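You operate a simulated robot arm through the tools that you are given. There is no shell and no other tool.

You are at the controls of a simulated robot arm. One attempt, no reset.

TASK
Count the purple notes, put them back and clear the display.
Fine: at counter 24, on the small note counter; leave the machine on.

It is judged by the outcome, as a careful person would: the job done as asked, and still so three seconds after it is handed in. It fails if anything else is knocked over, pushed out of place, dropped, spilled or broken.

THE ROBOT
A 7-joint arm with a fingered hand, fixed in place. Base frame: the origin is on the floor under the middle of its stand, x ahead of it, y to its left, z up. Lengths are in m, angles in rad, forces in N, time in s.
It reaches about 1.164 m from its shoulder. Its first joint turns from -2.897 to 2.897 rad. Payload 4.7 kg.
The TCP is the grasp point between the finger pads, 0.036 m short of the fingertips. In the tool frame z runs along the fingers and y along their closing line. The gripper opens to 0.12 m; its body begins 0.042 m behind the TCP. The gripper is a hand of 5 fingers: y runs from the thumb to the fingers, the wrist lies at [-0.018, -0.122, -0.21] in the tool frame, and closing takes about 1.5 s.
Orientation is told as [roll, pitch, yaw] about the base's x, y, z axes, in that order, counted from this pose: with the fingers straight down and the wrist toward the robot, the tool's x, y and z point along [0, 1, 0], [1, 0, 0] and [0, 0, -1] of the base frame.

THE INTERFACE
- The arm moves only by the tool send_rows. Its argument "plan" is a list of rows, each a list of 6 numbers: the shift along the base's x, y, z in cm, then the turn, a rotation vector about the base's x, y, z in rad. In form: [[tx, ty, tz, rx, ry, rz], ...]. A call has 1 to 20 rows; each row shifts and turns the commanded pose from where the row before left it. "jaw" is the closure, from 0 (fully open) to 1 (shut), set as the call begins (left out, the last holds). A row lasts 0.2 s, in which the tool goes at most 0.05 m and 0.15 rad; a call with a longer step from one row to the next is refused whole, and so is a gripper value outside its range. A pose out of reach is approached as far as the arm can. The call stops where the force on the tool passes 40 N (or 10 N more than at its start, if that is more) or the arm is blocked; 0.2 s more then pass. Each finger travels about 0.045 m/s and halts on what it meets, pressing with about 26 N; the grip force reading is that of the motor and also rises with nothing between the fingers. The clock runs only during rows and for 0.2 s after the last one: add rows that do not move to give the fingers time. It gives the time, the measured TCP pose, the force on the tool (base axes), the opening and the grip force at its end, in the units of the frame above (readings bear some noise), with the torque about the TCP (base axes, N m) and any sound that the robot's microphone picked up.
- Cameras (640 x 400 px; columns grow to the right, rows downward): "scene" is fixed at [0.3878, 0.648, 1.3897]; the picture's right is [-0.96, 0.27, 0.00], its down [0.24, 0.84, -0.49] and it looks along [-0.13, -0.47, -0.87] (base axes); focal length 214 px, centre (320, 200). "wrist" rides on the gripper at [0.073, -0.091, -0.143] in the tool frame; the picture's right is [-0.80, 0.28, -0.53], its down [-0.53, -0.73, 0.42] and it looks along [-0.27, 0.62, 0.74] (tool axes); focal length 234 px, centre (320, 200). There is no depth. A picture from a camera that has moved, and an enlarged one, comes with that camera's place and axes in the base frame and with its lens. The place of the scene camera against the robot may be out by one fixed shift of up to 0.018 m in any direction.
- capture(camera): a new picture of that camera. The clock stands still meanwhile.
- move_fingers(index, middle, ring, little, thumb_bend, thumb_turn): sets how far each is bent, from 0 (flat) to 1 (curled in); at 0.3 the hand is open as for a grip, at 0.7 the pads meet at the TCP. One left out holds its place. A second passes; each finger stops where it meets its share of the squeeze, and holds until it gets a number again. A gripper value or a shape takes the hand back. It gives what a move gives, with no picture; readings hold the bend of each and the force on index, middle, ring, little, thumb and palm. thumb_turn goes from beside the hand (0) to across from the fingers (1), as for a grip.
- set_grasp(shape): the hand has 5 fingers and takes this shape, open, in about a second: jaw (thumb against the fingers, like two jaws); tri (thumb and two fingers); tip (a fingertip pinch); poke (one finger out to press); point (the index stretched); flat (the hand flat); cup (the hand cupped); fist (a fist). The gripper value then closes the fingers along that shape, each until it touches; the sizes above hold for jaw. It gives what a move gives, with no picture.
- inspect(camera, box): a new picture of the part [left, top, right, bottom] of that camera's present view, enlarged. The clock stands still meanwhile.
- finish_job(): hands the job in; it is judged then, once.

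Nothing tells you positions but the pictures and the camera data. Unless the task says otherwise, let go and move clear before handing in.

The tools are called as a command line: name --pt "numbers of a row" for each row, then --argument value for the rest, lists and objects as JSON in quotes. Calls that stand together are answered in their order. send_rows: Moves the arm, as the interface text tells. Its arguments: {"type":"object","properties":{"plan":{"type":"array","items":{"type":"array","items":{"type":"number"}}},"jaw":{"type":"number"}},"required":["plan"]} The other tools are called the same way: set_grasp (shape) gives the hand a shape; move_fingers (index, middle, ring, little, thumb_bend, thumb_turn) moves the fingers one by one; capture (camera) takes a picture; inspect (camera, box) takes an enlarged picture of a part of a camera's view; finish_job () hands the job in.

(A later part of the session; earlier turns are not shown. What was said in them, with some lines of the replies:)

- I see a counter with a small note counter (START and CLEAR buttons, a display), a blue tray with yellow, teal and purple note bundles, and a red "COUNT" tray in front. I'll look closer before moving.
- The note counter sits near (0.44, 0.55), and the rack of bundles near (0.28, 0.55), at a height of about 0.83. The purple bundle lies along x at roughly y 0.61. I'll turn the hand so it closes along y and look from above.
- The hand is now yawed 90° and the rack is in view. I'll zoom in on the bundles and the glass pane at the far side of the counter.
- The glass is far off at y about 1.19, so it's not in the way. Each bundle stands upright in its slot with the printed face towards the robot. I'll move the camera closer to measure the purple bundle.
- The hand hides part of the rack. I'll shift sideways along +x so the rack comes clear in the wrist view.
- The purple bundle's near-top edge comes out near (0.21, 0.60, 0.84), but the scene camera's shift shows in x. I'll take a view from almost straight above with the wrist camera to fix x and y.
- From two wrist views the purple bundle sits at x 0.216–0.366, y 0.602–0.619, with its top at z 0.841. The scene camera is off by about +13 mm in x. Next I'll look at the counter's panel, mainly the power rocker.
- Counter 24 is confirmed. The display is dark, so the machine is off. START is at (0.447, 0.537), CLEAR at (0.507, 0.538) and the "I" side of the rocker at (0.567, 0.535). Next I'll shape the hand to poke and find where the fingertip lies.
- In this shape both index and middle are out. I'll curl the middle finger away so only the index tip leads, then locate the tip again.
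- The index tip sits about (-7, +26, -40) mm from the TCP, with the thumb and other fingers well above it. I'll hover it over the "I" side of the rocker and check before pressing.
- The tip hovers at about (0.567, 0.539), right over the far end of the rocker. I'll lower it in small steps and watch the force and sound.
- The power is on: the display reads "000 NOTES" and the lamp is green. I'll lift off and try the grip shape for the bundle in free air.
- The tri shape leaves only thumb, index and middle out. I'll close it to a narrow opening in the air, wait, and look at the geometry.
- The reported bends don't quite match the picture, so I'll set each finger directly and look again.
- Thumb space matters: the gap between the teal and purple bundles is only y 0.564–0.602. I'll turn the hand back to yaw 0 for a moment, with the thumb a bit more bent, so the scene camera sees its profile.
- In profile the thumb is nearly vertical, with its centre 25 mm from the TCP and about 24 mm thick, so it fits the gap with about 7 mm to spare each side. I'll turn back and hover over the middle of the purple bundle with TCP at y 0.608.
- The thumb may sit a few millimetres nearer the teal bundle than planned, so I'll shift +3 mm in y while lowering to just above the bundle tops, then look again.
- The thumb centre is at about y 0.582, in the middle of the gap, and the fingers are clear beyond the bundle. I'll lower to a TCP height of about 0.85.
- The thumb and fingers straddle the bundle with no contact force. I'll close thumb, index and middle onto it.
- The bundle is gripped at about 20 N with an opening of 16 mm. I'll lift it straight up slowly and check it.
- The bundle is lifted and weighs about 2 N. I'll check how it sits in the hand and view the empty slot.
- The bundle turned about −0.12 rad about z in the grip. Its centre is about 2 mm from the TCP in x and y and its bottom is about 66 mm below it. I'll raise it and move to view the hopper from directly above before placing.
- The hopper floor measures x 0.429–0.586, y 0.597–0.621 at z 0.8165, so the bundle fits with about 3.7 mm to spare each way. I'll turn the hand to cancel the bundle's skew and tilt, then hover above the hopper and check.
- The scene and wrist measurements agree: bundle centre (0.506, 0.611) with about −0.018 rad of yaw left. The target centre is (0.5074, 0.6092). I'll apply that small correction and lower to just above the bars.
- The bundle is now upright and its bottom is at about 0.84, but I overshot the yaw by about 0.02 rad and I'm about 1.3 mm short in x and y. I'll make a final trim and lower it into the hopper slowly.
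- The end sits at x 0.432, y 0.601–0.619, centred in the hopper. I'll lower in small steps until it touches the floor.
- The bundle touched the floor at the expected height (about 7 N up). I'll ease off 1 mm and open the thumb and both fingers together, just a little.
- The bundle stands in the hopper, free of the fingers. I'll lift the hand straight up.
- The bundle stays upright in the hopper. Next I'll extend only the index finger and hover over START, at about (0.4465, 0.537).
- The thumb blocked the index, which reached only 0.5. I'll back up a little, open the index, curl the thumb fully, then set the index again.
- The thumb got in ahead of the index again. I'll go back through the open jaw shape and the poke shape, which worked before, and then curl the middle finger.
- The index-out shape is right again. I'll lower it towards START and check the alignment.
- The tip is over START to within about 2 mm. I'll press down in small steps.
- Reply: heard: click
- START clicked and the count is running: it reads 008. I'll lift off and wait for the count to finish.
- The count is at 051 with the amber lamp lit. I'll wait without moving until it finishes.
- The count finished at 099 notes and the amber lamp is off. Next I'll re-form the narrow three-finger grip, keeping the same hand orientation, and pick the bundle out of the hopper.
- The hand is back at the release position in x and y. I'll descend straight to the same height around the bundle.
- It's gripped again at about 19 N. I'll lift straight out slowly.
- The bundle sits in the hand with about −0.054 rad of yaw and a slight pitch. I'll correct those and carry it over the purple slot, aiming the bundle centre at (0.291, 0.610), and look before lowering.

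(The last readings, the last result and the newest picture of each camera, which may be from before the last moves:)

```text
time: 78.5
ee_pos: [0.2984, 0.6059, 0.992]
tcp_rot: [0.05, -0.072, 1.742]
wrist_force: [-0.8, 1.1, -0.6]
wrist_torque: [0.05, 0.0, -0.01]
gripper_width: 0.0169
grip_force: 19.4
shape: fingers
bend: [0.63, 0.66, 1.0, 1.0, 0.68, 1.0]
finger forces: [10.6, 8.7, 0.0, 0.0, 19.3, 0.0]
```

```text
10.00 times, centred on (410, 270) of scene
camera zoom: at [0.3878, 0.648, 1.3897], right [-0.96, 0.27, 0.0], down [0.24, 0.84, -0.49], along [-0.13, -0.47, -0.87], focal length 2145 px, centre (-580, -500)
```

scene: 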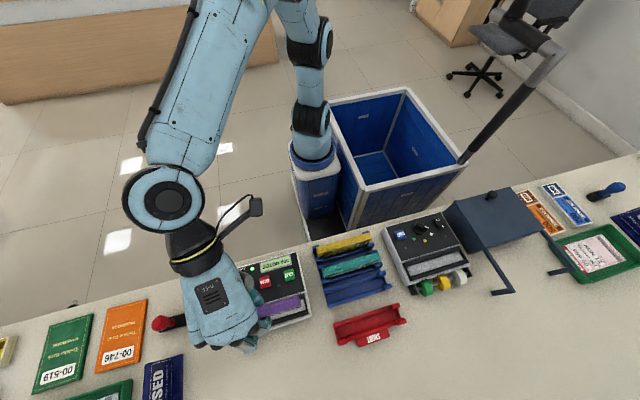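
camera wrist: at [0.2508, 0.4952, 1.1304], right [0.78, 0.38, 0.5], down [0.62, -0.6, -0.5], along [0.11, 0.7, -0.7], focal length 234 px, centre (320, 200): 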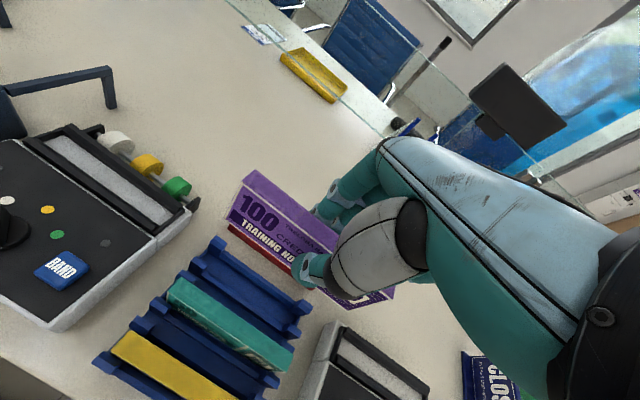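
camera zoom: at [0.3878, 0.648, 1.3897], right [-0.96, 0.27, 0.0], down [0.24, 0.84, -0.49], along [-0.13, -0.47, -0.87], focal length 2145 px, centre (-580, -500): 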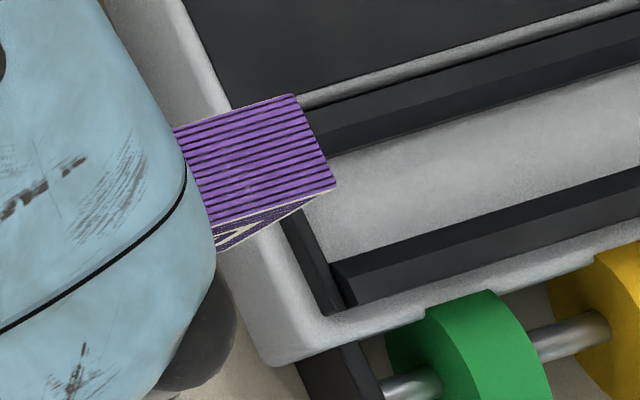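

The slot posts are at y 0.597–0.623 with tops at z 0.817, and the slot spans x 0.212–0.371. The bundle is square and centred to about 1 mm. I'll lower it to just above the posts and check.

send_rows --pt "-0.1 0 -1 0 0 0" --pt "0 0 -2 0 0 0" --pt "0 0 -2 0 0 0" --pt "0 0 -2 0 0 0" --pt "0 0 -1.5 0 0 0" --pt "0 0 -1 0 0 0" --pt "0 0 0 0 0 0"

inspect --camera "wrist" --box '[180, 150, 350, 300]'

inspect --camera "scene" --box '[310, 240, 420, 320]'

```text
time: 80.1
ee_pos: [0.2959, 0.6062, 0.898]
tcp_rot: [0.05, -0.071, 1.742]
wrist_force: [0.4, -0.3, -1.3]
wrist_torque: [-0.03, 0.0, 0.0]
gripper_width: 0.0172
grip_force: 19.2
shape: fingers
bend: [0.63, 0.66, 1.0, 1.0, 0.68, 1.0]
finger forces: [10.6, 8.7, 0.0, 0.1, 19.2, 0.0]
```

```text
2.67 times, centred on (265, 225) of wrist
camera zoom: at [0.2488, 0.4952, 1.0365], right [0.78, 0.38, 0.5], down [0.62, -0.6, -0.5], along [0.11, 0.7, -0.7], focal length 624 px, centre (467, 133)
```

zoom: 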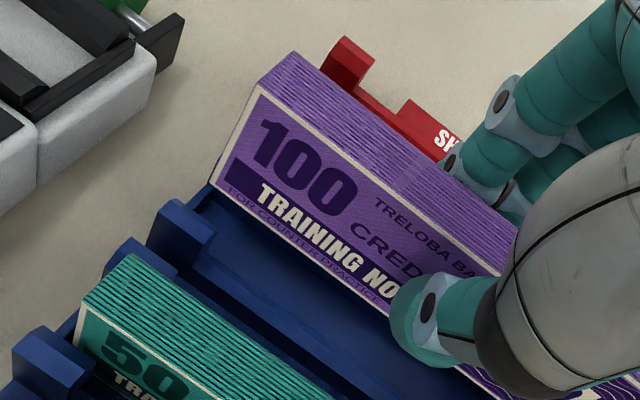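

```text
5.00 times, centred on (365, 280) of scene
camera zoom: at [0.3878, 0.648, 1.3897], right [-0.96, 0.27, 0.0], down [0.24, 0.84, -0.49], along [-0.13, -0.47, -0.87], focal length 1072 px, centre (95, -200)
```

zoom: 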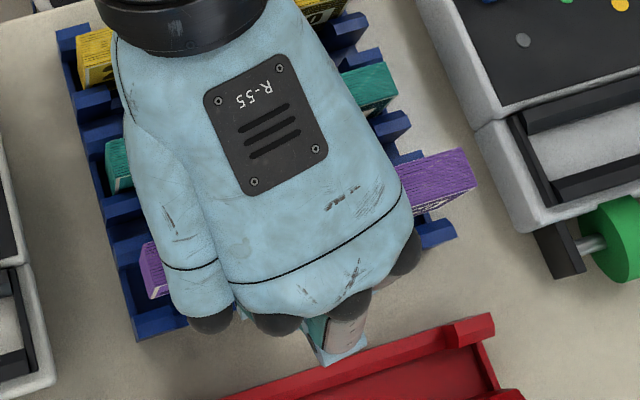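

It's aligned with the slot (bundle x from 0.216, y 0.601–0.618). I'll trim +1 mm in y and lower it between the posts slowly.

send_rows --pt "0.05 0.1 -0.5 0 0 0" --pt "0 0 -0.5 0 0 0" --pt "0 0 -0.5 0 0 0" --pt "0 0 -0.5 0 0 0" --pt "0 0 -0.5 0 0 0" --pt "0 0 -0.5 0 0 0"

inspect --camera "wrist" --box '[180, 150, 350, 300]'

inspect --camera "scene" --box '[310, 240, 420, 320]'

```text
time: 81.5
ee_pos: [0.2959, 0.6075, 0.8671]
tcp_rot: [0.052, -0.071, 1.741]
wrist_force: [-0.1, 0.4, -1.2]
wrist_torque: [0.0, -0.05, 0.0]
gripper_width: 0.017
grip_force: 19.4
shape: fingers
bend: [0.63, 0.66, 1.0, 1.0, 0.68, 1.0]
finger forces: [10.6, 8.8, 0.0, 0.0, 19.2, 0.0]
```

```text
2.67 times, centred on (265, 225) of wrist
camera zoom: at [0.2491, 0.4959, 1.0063], right [0.78, 0.38, 0.5], down [0.62, -0.6, -0.5], along [0.11, 0.7, -0.7], focal length 624 px, centre (467, 133)
```

zoom: 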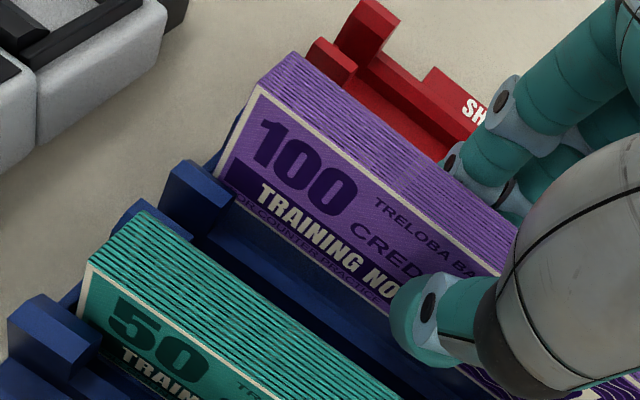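

```text
5.00 times, centred on (365, 280) of scene
camera zoom: at [0.3878, 0.648, 1.3897], right [-0.96, 0.27, 0.0], down [0.24, 0.84, -0.49], along [-0.13, -0.47, -0.87], focal length 1072 px, centre (95, -200)
```

zoom: 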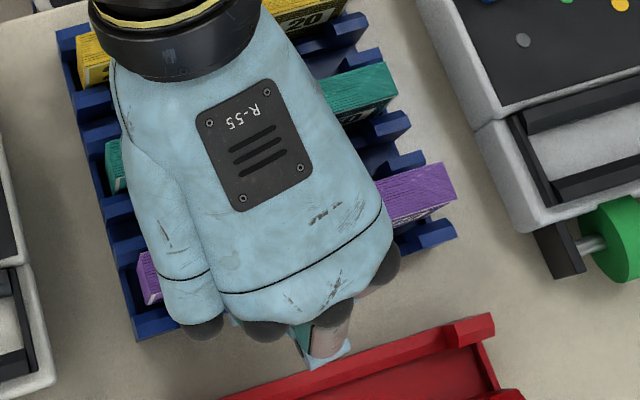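

It's between the posts with no contact force. I'll keep lowering.

send_rows --pt "0 0 -0.4 0 0 0" --pt "0 0 -0.4 0 0 0" --pt "0 0 -0.4 0 0 0" --pt "0 0 -0.3 0 0 0"

send_rows --pt "0 0 -0.2 0 0 0" --pt "0 0 -0.2 0 0 0"

inspect --camera "wrist" --box '[180, 150, 350, 300]'

```text
time: 82.5
ee_pos: [0.2951, 0.6077, 0.8522]
tcp_rot: [0.05, -0.071, 1.742]
wrist_force: [0.4, -0.3, -0.4]
wrist_torque: [0.0, 0.01, -0.01]
gripper_width: 0.0171
grip_force: 19.1
shape: fingers
bend: [0.63, 0.66, 1.0, 1.0, 0.68, 1.0]
finger forces: [10.6, 8.7, 0.1, 0.1, 19.3, 0.0]
```

```text
time: 83.1
ee_pos: [0.2957, 0.6073, 0.8479]
tcp_rot: [0.051, -0.07, 1.741]
wrist_force: [0.1, 0.0, -1.5]
wrist_torque: [-0.02, -0.02, 0.01]
gripper_width: 0.0172
grip_force: 19.6
shape: fingers
bend: [0.63, 0.66, 1.0, 1.0, 0.68, 1.0]
finger forces: [10.6, 8.7, 0.0, 0.1, 19.3, 0.0]
```

```text
2.67 times, centred on (265, 225) of wrist
camera zoom: at [0.2491, 0.4962, 0.9874], right [0.78, 0.38, 0.5], down [0.62, -0.6, -0.5], along [0.11, 0.7, -0.7], focal length 624 px, centre (467, 133)
```

zoom: 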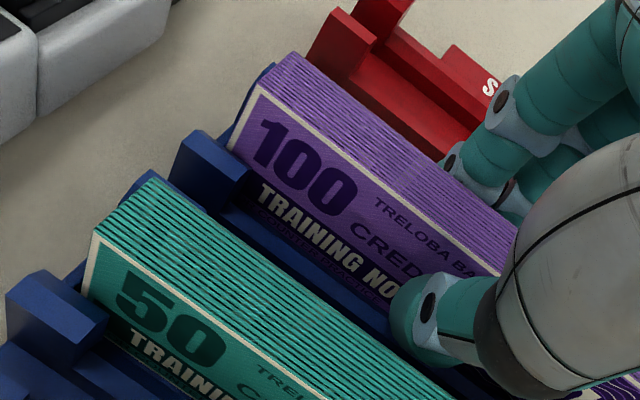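

send_rows --pt "0 0 -0.15 0 0 0" --pt "0 0 -0.15 0 0 0"

send_rows --pt "0 0 -0.15 0 0 0"

```text
time: 83.7
ee_pos: [0.2964, 0.6083, 0.8492]
tcp_rot: [0.05, -0.076, 1.741]
wrist_force: [0.3, -1.7, 7.1]
wrist_torque: [-0.11, -0.02, 0.03]
gripper_width: 0.0172
grip_force: 20.3
shape: fingers
bend: [0.63, 0.66, 1.0, 1.0, 0.69, 1.0]
finger forces: [10.4, 9.4, 0.0, 0.0, 21.7, 0.0]
```

```text
time: 84.1
ee_pos: [0.2964, 0.6082, 0.8467]
tcp_rot: [0.048, -0.077, 1.741]
wrist_force: [2.2, -3.0, 18.2]
wrist_torque: [-0.1, -0.03, 0.03]
gripper_width: 0.0167
grip_force: 22.3
shape: fingers
bend: [0.63, 0.66, 1.0, 1.0, 0.69, 1.0]
finger forces: [11.1, 10.1, 0.0, 0.0, 23.9, 0.0]
```

Contact at the slot floor, and the torque puts it under the bundle, not the thumb. I'll ease off until the force fades, then open slightly with the thumb moving only a little so it stays clear of the teal bundle.

send_rows --pt "0 0 0.15 0 0 0" --pt "0 0 0.12 0 0 0"

inspect --camera "wrist" --box '[180, 150, 350, 300]'

inspect --camera "scene" --box '[310, 240, 420, 320]'

```text
time: 84.7
ee_pos: [0.2964, 0.6076, 0.8471]
tcp_rot: [0.051, -0.072, 1.742]
wrist_force: [0.3, 1.6, 13.0]
wrist_torque: [0.05, 0.0, 0.01]
gripper_width: 0.0168
grip_force: 21.7
shape: fingers
bend: [0.63, 0.65, 1.0, 1.0, 0.69, 1.0]
finger forces: [11.5, 10.9, 0.0, 0.1, 21.5, 0.0]
```

```text
2.67 times, centred on (265, 225) of wrist
camera zoom: at [0.249, 0.4965, 0.9857], right [0.78, 0.38, 0.5], down [0.62, -0.6, -0.5], along [0.11, 0.7, -0.7], focal length 624 px, centre (467, 133)
```

zoom: 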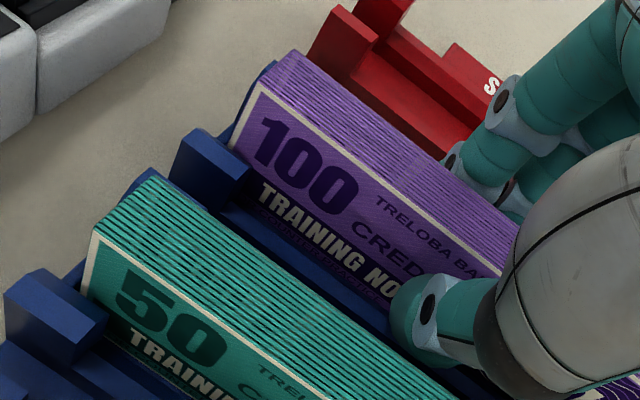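

```text
5.00 times, centred on (365, 280) of scene
camera zoom: at [0.3878, 0.648, 1.3897], right [-0.96, 0.27, 0.0], down [0.24, 0.84, -0.49], along [-0.13, -0.47, -0.87], focal length 1072 px, centre (95, -200)
```

zoom: 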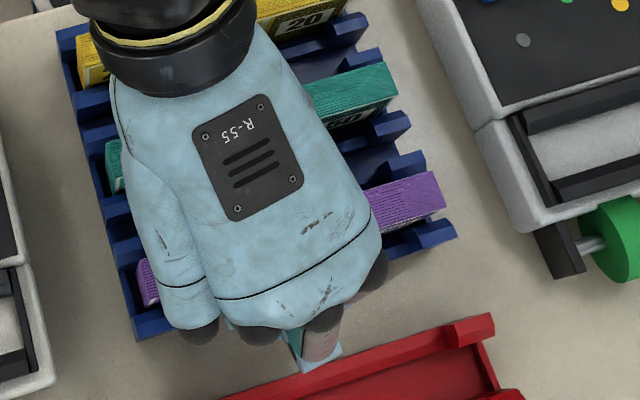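

The bundle's top corners come out at z 0.842, x 0.216–0.366, matching where it was at the start, so it's seated. I'll ease off a bit more and release.

send_rows --pt "0 0 0.12 0 0 0" --pt "0 0 0 0 0 0"

move_fingers --index 0.57 --middle 0.58 --thumb_bend 0.645

inspect --camera "wrist" --box '[180, 150, 350, 300]'

inspect --camera "scene" --box '[310, 240, 420, 320]'

```text
time: 85.3
ee_pos: [0.2964, 0.6074, 0.8484]
tcp_rot: [0.052, -0.072, 1.741]
wrist_force: [1.2, 3.3, 4.5]
wrist_torque: [0.1, -0.01, 0.0]
gripper_width: 0.0169
grip_force: 21.0
shape: fingers
bend: [0.62, 0.65, 1.0, 1.0, 0.69, 1.0]
finger forces: [11.4, 10.3, 0.0, 0.1, 19.5, 0.1]
```

```text
time: 86.3
ee_pos: [0.2963, 0.6071, 0.8474]
tcp_rot: [0.052, -0.072, 1.743]
wrist_force: [0.7, 0.9, -1.1]
wrist_torque: [0.0, 0.01, 0.02]
gripper_width: 0.0325
grip_force: 0.1
shape: fingers
bend: [0.56, 0.57, 1.0, 1.0, 0.64, 1.0]
finger forces: [0.1, 0.0, 0.0, 0.1, 0.0, 0.0]
```

```text
2.67 times, centred on (265, 225) of wrist
camera zoom: at [0.2491, 0.4962, 0.9867], right [0.78, 0.38, 0.5], down [0.62, -0.6, -0.5], along [0.11, 0.7, -0.7], focal length 624 px, centre (467, 133)
```

zoom: 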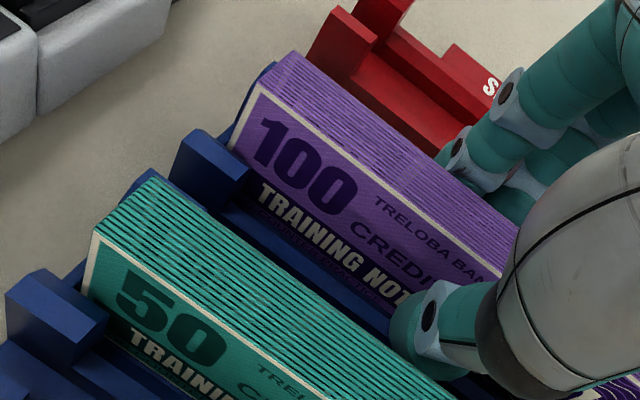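

```text
5.00 times, centred on (365, 280) of scene
camera zoom: at [0.3878, 0.648, 1.3897], right [-0.96, 0.27, 0.0], down [0.24, 0.84, -0.49], along [-0.13, -0.47, -0.87], focal length 1072 px, centre (95, -200)
```

zoom: 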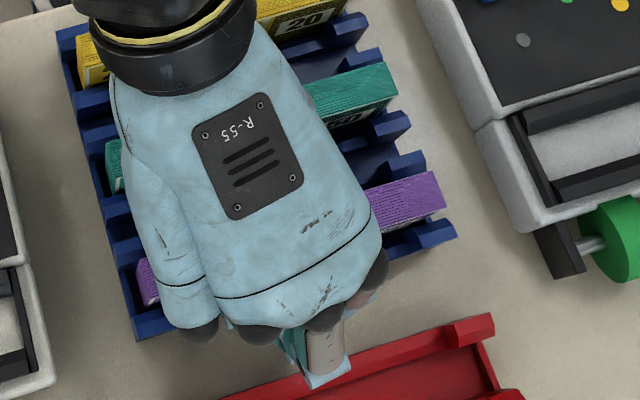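

Released and the bundle stays put. I'll raise the hand straight up slowly at first.

send_rows --pt "0 0 0.4 0 0 0" --pt "0 0 0.6 0 0 0" --pt "0 0 0.8 0 0 0" --pt "0 0 1 0 0 0" --pt "0 0 1 0 0 0" --pt "0 0 1 0 0 0" --pt "0 0 1.5 0 0 0" --pt "0 0 2 0 0 0" --pt "0 0 2 0 0 0" --pt "0 0 2 0 0 0" --pt "0 0 2 0 0 0"

capture --camera "wrist"

inspect --camera "wrist" --box '[150, 180, 340, 340]'

capture --camera "scene"

```text
time: 88.7
ee_pos: [0.2971, 0.6074, 0.989]
tcp_rot: [0.052, -0.071, 1.741]
wrist_force: [-0.7, -0.3, -0.3]
wrist_torque: [-0.03, -0.01, -0.05]
gripper_width: 0.0325
grip_force: 0.0
shape: fingers
bend: [0.56, 0.57, 1.0, 1.0, 0.64, 1.0]
finger forces: [0.0, 0.1, 0.0, 0.1, 0.0, 0.0]
```

```text
taken
camera wrist: at [0.2495, 0.4955, 1.1285], right [0.78, 0.38, 0.5], down [0.62, -0.6, -0.5], along [0.11, 0.7, -0.7], focal length 234 px, centre (320, 200)
```

wrist: 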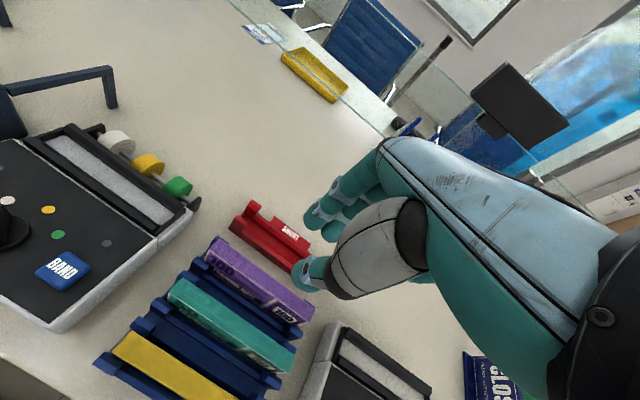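

```text
2.50 times, centred on (245, 260) of wrist
camera zoom: at [0.2495, 0.4955, 1.1285], right [0.78, 0.38, 0.5], down [0.62, -0.6, -0.5], along [0.11, 0.7, -0.7], focal length 585 px, centre (508, 50)
```

zoom: 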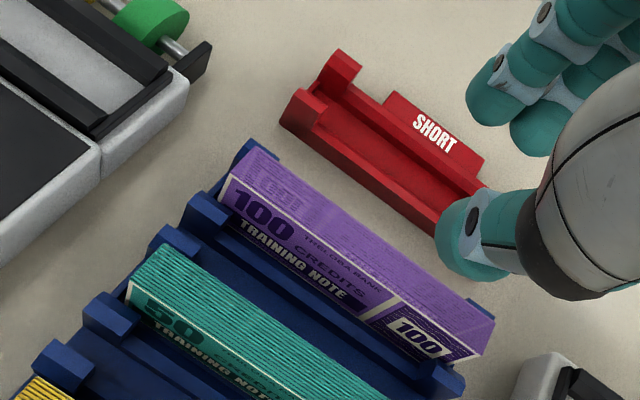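

```text
taken
```

scene: 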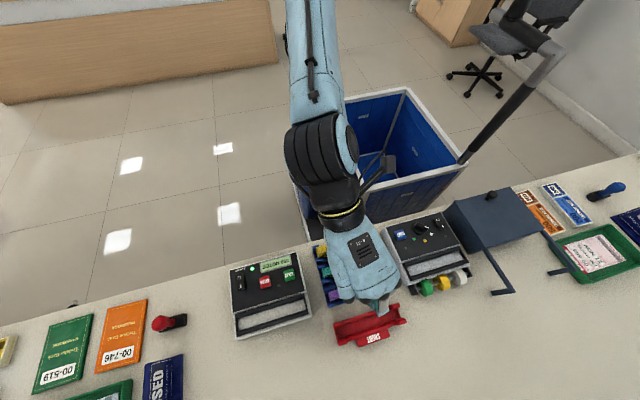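

The purple notes are back in their slot, level and upright. Now for CLEAR at about (0.507, 0.538): I'll move above it, restoring the orientation used for START, and form the index-out shape again.

send_rows --pt "0 0 2 0.009 -0.024 -0.054" --pt "2 -1 0 0 0 0" --pt "3 -1.3 0 0 0 0" --pt "3 -1.3 0 0 0 0" --pt "3 -1.3 0 0 0 0" --pt "3 -1.3 0 0 0 0" --pt "3 -1.3 0 0 0 0" --pt "3 -1.3 0 0 0 0" --pt "2.2 -1 0 0 0 0" --pt "0 0 0 0 0 0"

set_grasp --shape "jaw"

set_grasp --shape "poke"

move_fingers --index 0.6 --middle 1.0 --ring 1.0 --little 1.0

inspect --camera "wrist" --box '[180, 120, 360, 300]'

```text
time: 90.9
ee_pos: [0.517, 0.5099, 1.0111]
tcp_rot: [0.024, -0.078, 1.69]
wrist_force: [-0.2, 0.8, -0.5]
wrist_torque: [0.01, 0.02, -0.01]
gripper_width: 0.0326
grip_force: 0.0
shape: fingers
bend: [0.56, 0.57, 1.0, 1.0, 0.64, 1.0]
finger forces: [0.0, 0.0, 0.0, 0.1, 0.0, 0.0]
```

```text
time: 91.8
ee_pos: [0.5178, 0.5086, 1.0108]
tcp_rot: [0.024, -0.078, 1.691]
wrist_force: [-0.2, -0.2, 0.2]
wrist_torque: [0.0, 0.03, -0.03]
gripper_width: 0.1195
grip_force: 0.0
shape: jaw
bend: [0.3, 0.3, 0.3, 0.3, 0.3, 0.98]
finger forces: [0.0, 0.1, 0.1, 0.1, 0.0, 0.0]
```

```text
time: 92.7
ee_pos: [0.5169, 0.5089, 1.0105]
tcp_rot: [0.026, -0.078, 1.692]
wrist_force: [0.6, 0.1, 0.1]
wrist_torque: [-0.04, 0.02, -0.01]
gripper_width: 0.0001
grip_force: 0.1
shape: poke
bend: [0.7, 0.7, 0.99, 0.99, 1.0, 1.0]
finger forces: [0.0, 0.0, 0.1, 0.1, 0.0, 0.1]
```

```text
time: 93.7
ee_pos: [0.5178, 0.5089, 1.0104]
tcp_rot: [0.025, -0.078, 1.69]
wrist_force: [-0.7, 0.1, 0.4]
wrist_torque: [-0.01, 0.02, -0.03]
gripper_width: 0.0479
grip_force: 0.1
shape: fingers
bend: [0.6, 1.0, 1.0, 1.0, 1.0, 1.0]
finger forces: [0.0, 0.0, 0.1, 0.1, 0.0, 0.0]
```

```text
2.22 times, centred on (270, 210) of wrist
camera zoom: at [0.4611, 0.3994, 1.1472], right [0.78, 0.34, 0.52], down [0.6, -0.63, -0.49], along [0.16, 0.7, -0.69], focal length 520 px, centre (431, 178)
```

zoom: 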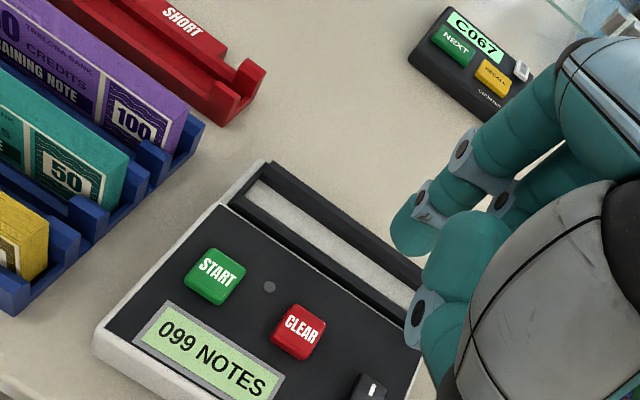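

The index is out and the display still shows 099. I'll lower to just above CLEAR and check.

send_rows --pt "0.1 0.05 -2 0 0 0" --pt "0 0 -2 0 0 0" --pt "0 0 -2 0 0 0" --pt "0 0 -2 0 0 0" --pt "0 0 -2 0 0 0" --pt "0 0 -1 0 0 0" --pt "0 0 0 0 0 0"

inspect --camera "wrist" --box '[180, 120, 360, 300]'

inspect --camera "scene" --box '[230, 245, 310, 310]'

```text
time: 95.3
ee_pos: [0.5172, 0.5103, 0.8999]
tcp_rot: [0.027, -0.079, 1.689]
wrist_force: [0.3, -0.2, -0.3]
wrist_torque: [-0.04, -0.03, 0.0]
gripper_width: 0.0481
grip_force: 0.0
shape: fingers
bend: [0.6, 1.0, 1.0, 1.0, 1.0, 1.0]
finger forces: [0.0, 0.1, 0.0, 0.0, 0.0, 0.0]
```

```text
2.22 times, centred on (270, 210) of wrist
camera zoom: at [0.462, 0.3999, 1.0376], right [0.78, 0.33, 0.52], down [0.6, -0.63, -0.49], along [0.17, 0.7, -0.69], focal length 520 px, centre (431, 178)
```

zoom: 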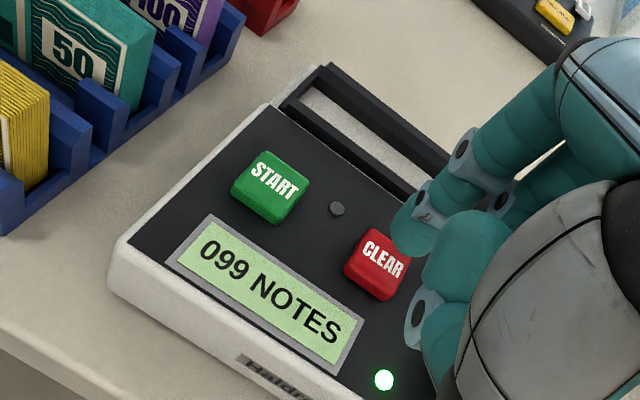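

```text
6.15 times, centred on (270, 278) of scene
camera zoom: at [0.3878, 0.648, 1.3897], right [-0.96, 0.27, 0.0], down [0.24, 0.84, -0.49], along [-0.13, -0.47, -0.87], focal length 1320 px, centre (628, -277)
```

zoom: 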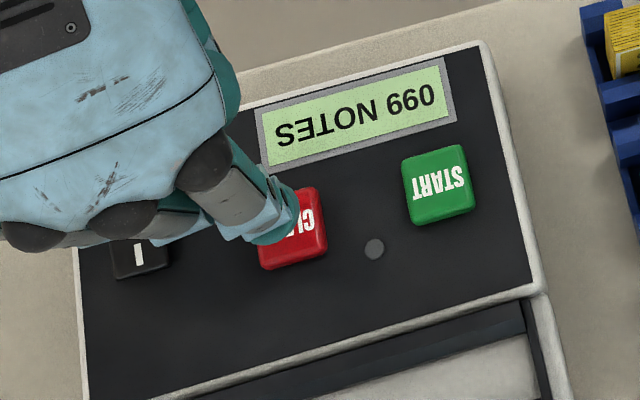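

The tip is in the same place over CLEAR as it was over START. I'll press down gently.

send_rows --pt "0 0 -0.5 0 0 0" --pt "0 0 -0.5 0 0 0" --pt "0 0 -0.5 0 0 0" --pt "0 0 -0.3 0 0 0" --pt "0 0 -0.2 0 0 0" --pt "0 0 -0.2 0 0 0"

inspect --camera "wrist" --box '[180, 120, 360, 300]'

```text
time: 96.7
ee_pos: [0.5191, 0.5105, 0.8781]
tcp_rot: [0.025, -0.078, 1.691]
wrist_force: [0.1, -0.5, 0.5]
wrist_torque: [0.01, -0.01, 0.0]
gripper_width: 0.0483
grip_force: 0.5
shape: fingers
bend: [0.6, 1.0, 1.0, 1.0, 1.0, 1.0]
finger forces: [0.8, 0.0, 0.1, 0.0, 0.1, 0.0]
```

```text
2.22 times, centred on (270, 210) of wrist
camera zoom: at [0.4622, 0.4001, 1.015], right [0.78, 0.34, 0.52], down [0.6, -0.63, -0.49], along [0.16, 0.7, -0.69], focal length 520 px, centre (431, 178)
```

zoom: 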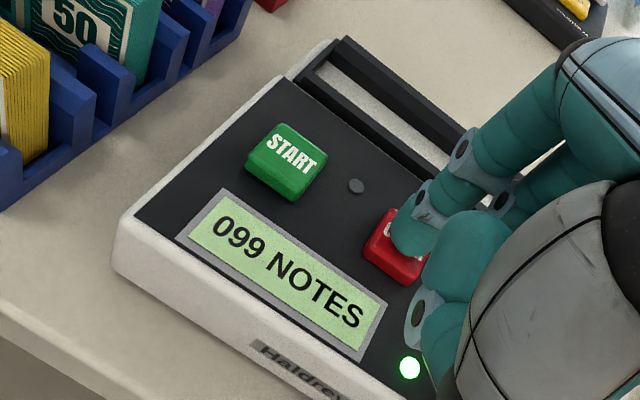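

It has just touched CLEAR (0.8 N). I'll press a few millimetres more until it clicks.

send_rows --pt "0 0 -0.15 0 0 0" --pt "0 0 -0.15 0 0 0"

inspect --camera "wrist" --box '[180, 120, 360, 300]'

```text
time: 97.3
ee_pos: [0.5181, 0.5105, 0.8753]
tcp_rot: [0.024, -0.078, 1.69]
wrist_force: [-1.2, 0.0, 2.7]
wrist_torque: [0.06, 0.09, 0.06]
gripper_width: 0.0482
grip_force: 1.1
shape: fingers
bend: [0.6, 1.0, 1.0, 1.0, 1.0, 1.0]
finger forces: [1.9, 0.0, 0.0, 0.0, 0.0, 0.0]
heard: click
```

```text
2.22 times, centred on (270, 210) of wrist
camera zoom: at [0.4621, 0.3999, 1.0125], right [0.78, 0.34, 0.53], down [0.6, -0.63, -0.49], along [0.17, 0.7, -0.69], focal length 520 px, centre (431, 178)
```

zoom: 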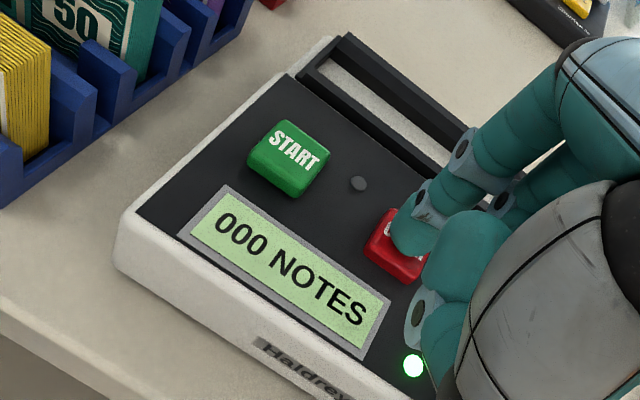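

CLEAR clicked and the display reads 000 NOTES with the green lamp still on. I'll lift off and move clear, back away from the counter.

send_rows --pt "0 0 0.5 0 0 0" --pt "0 0 1 0 0 0" --pt "0 0 2 0 0 0" --pt "0 0 3 0 0 0" --pt "0 0 3 0 0 0" --pt "0 0 3 0 0 0" --pt "0 0 3 0 0 0" --pt "0 -2 3 0 0 0" --pt "0 -3 2 0 0 0" --pt "0 -3 0 0 0 0" --pt "0 -3 0 0 0 0" --pt "0 -3 0 0 0 0" --pt "0 -3 0 0 0 0" --pt "0 0 0 0 0 0"

capture --camera "scene"

inspect --camera "scene" --box '[220, 225, 420, 350]'

capture --camera "wrist"

```text
time: 100.3
ee_pos: [0.5158, 0.3409, 1.0816]
tcp_rot: [0.027, -0.079, 1.69]
wrist_force: [0.4, 0.6, -0.6]
wrist_torque: [-0.03, 0.02, 0.0]
gripper_width: 0.0484
grip_force: 0.1
shape: fingers
bend: [0.6, 1.0, 1.0, 1.0, 1.0, 1.0]
finger forces: [0.1, 0.0, 0.0, 0.1, 0.1, 0.0]
```

```text
taken
```

scene: 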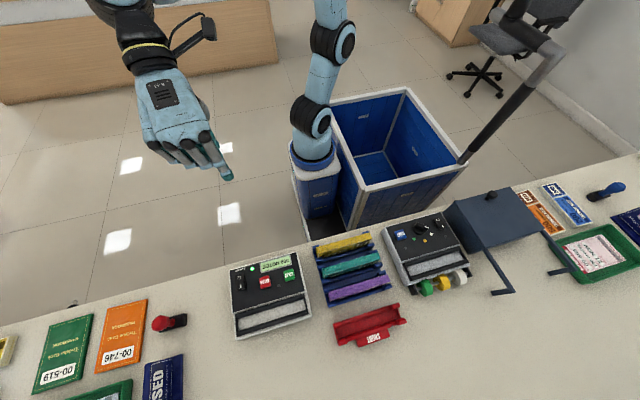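

```text
3.20 times, centred on (320, 288) of scene
camera zoom: at [0.3878, 0.648, 1.3897], right [-0.96, 0.27, 0.0], down [0.24, 0.84, -0.49], along [-0.13, -0.47, -0.87], focal length 686 px, centre (320, -80)
```

zoom: 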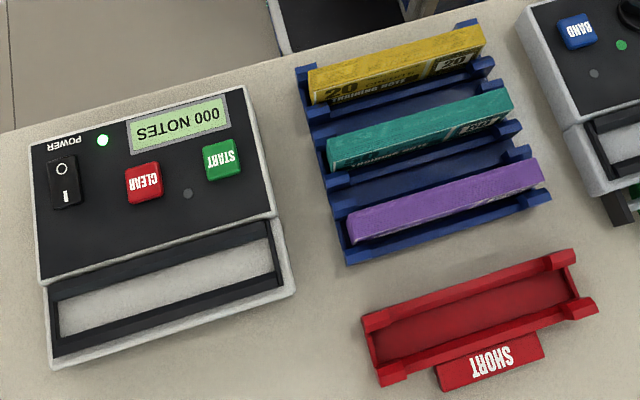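

```text
taken
camera wrist: at [0.4606, 0.2309, 1.2171], right [0.78, 0.34, 0.52], down [0.6, -0.63, -0.49], along [0.16, 0.7, -0.69], focal length 234 px, centre (320, 200)
```

wrist: 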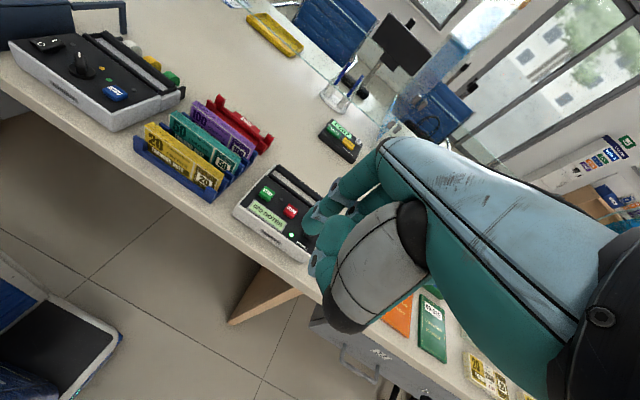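

Everything looks in place. One last close look at the purple bundle in its slot and at the counter before handing in.

inspect --camera "scene" --box '[310, 250, 400, 315]'

inspect --camera "wrist" --box '[120, 80, 300, 220]'

```text
6.15 times, centred on (355, 282) of scene
camera zoom: at [0.3878, 0.648, 1.3897], right [-0.96, 0.27, 0.0], down [0.24, 0.84, -0.49], along [-0.13, -0.47, -0.87], focal length 1320 px, centre (105, -308)
```

zoom: 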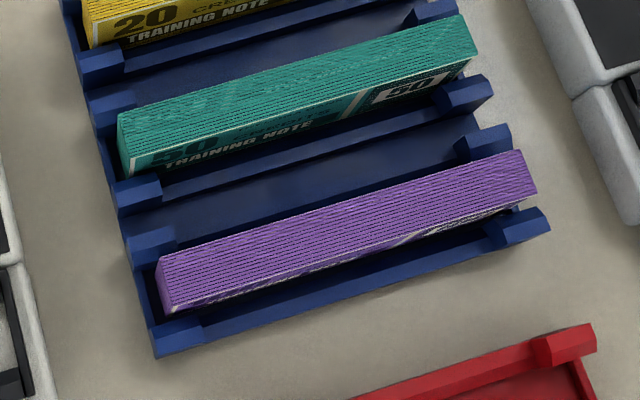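

```text
2.86 times, centred on (210, 150) of wrist
camera zoom: at [0.4606, 0.2309, 1.2171], right [0.78, 0.34, 0.52], down [0.6, -0.63, -0.49], along [0.16, 0.7, -0.69], focal length 669 px, centre (634, 343)
```

zoom: 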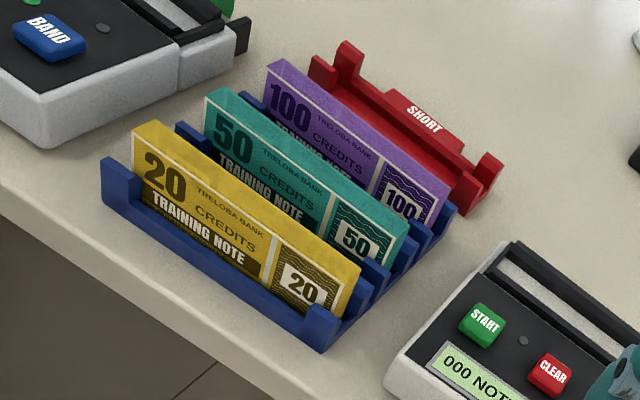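

The purple bundle sits in its slot just as it did at the start. The counter is on and reads 000 NOTES, nothing else has moved, and the arm is clear, so I'm handing the job in.

finish_job

```text
The job is handed in.
```

I counted the purple notes on the small note counter at counter 24, and the display read **099 NOTES**. The bundle is marked 100, so that may be one note short.

You asked for the notes to go back, so I returned the bundle to its own slot in the blue rack and did not use the red SHORT tray. I then pressed CLEAR. The display now reads 000 NOTES, and the machine is still on.

The machine was off when I started, so I switched it on first. In the last pictures everything else on the counter looked undisturbed, and the arm was clear of it.
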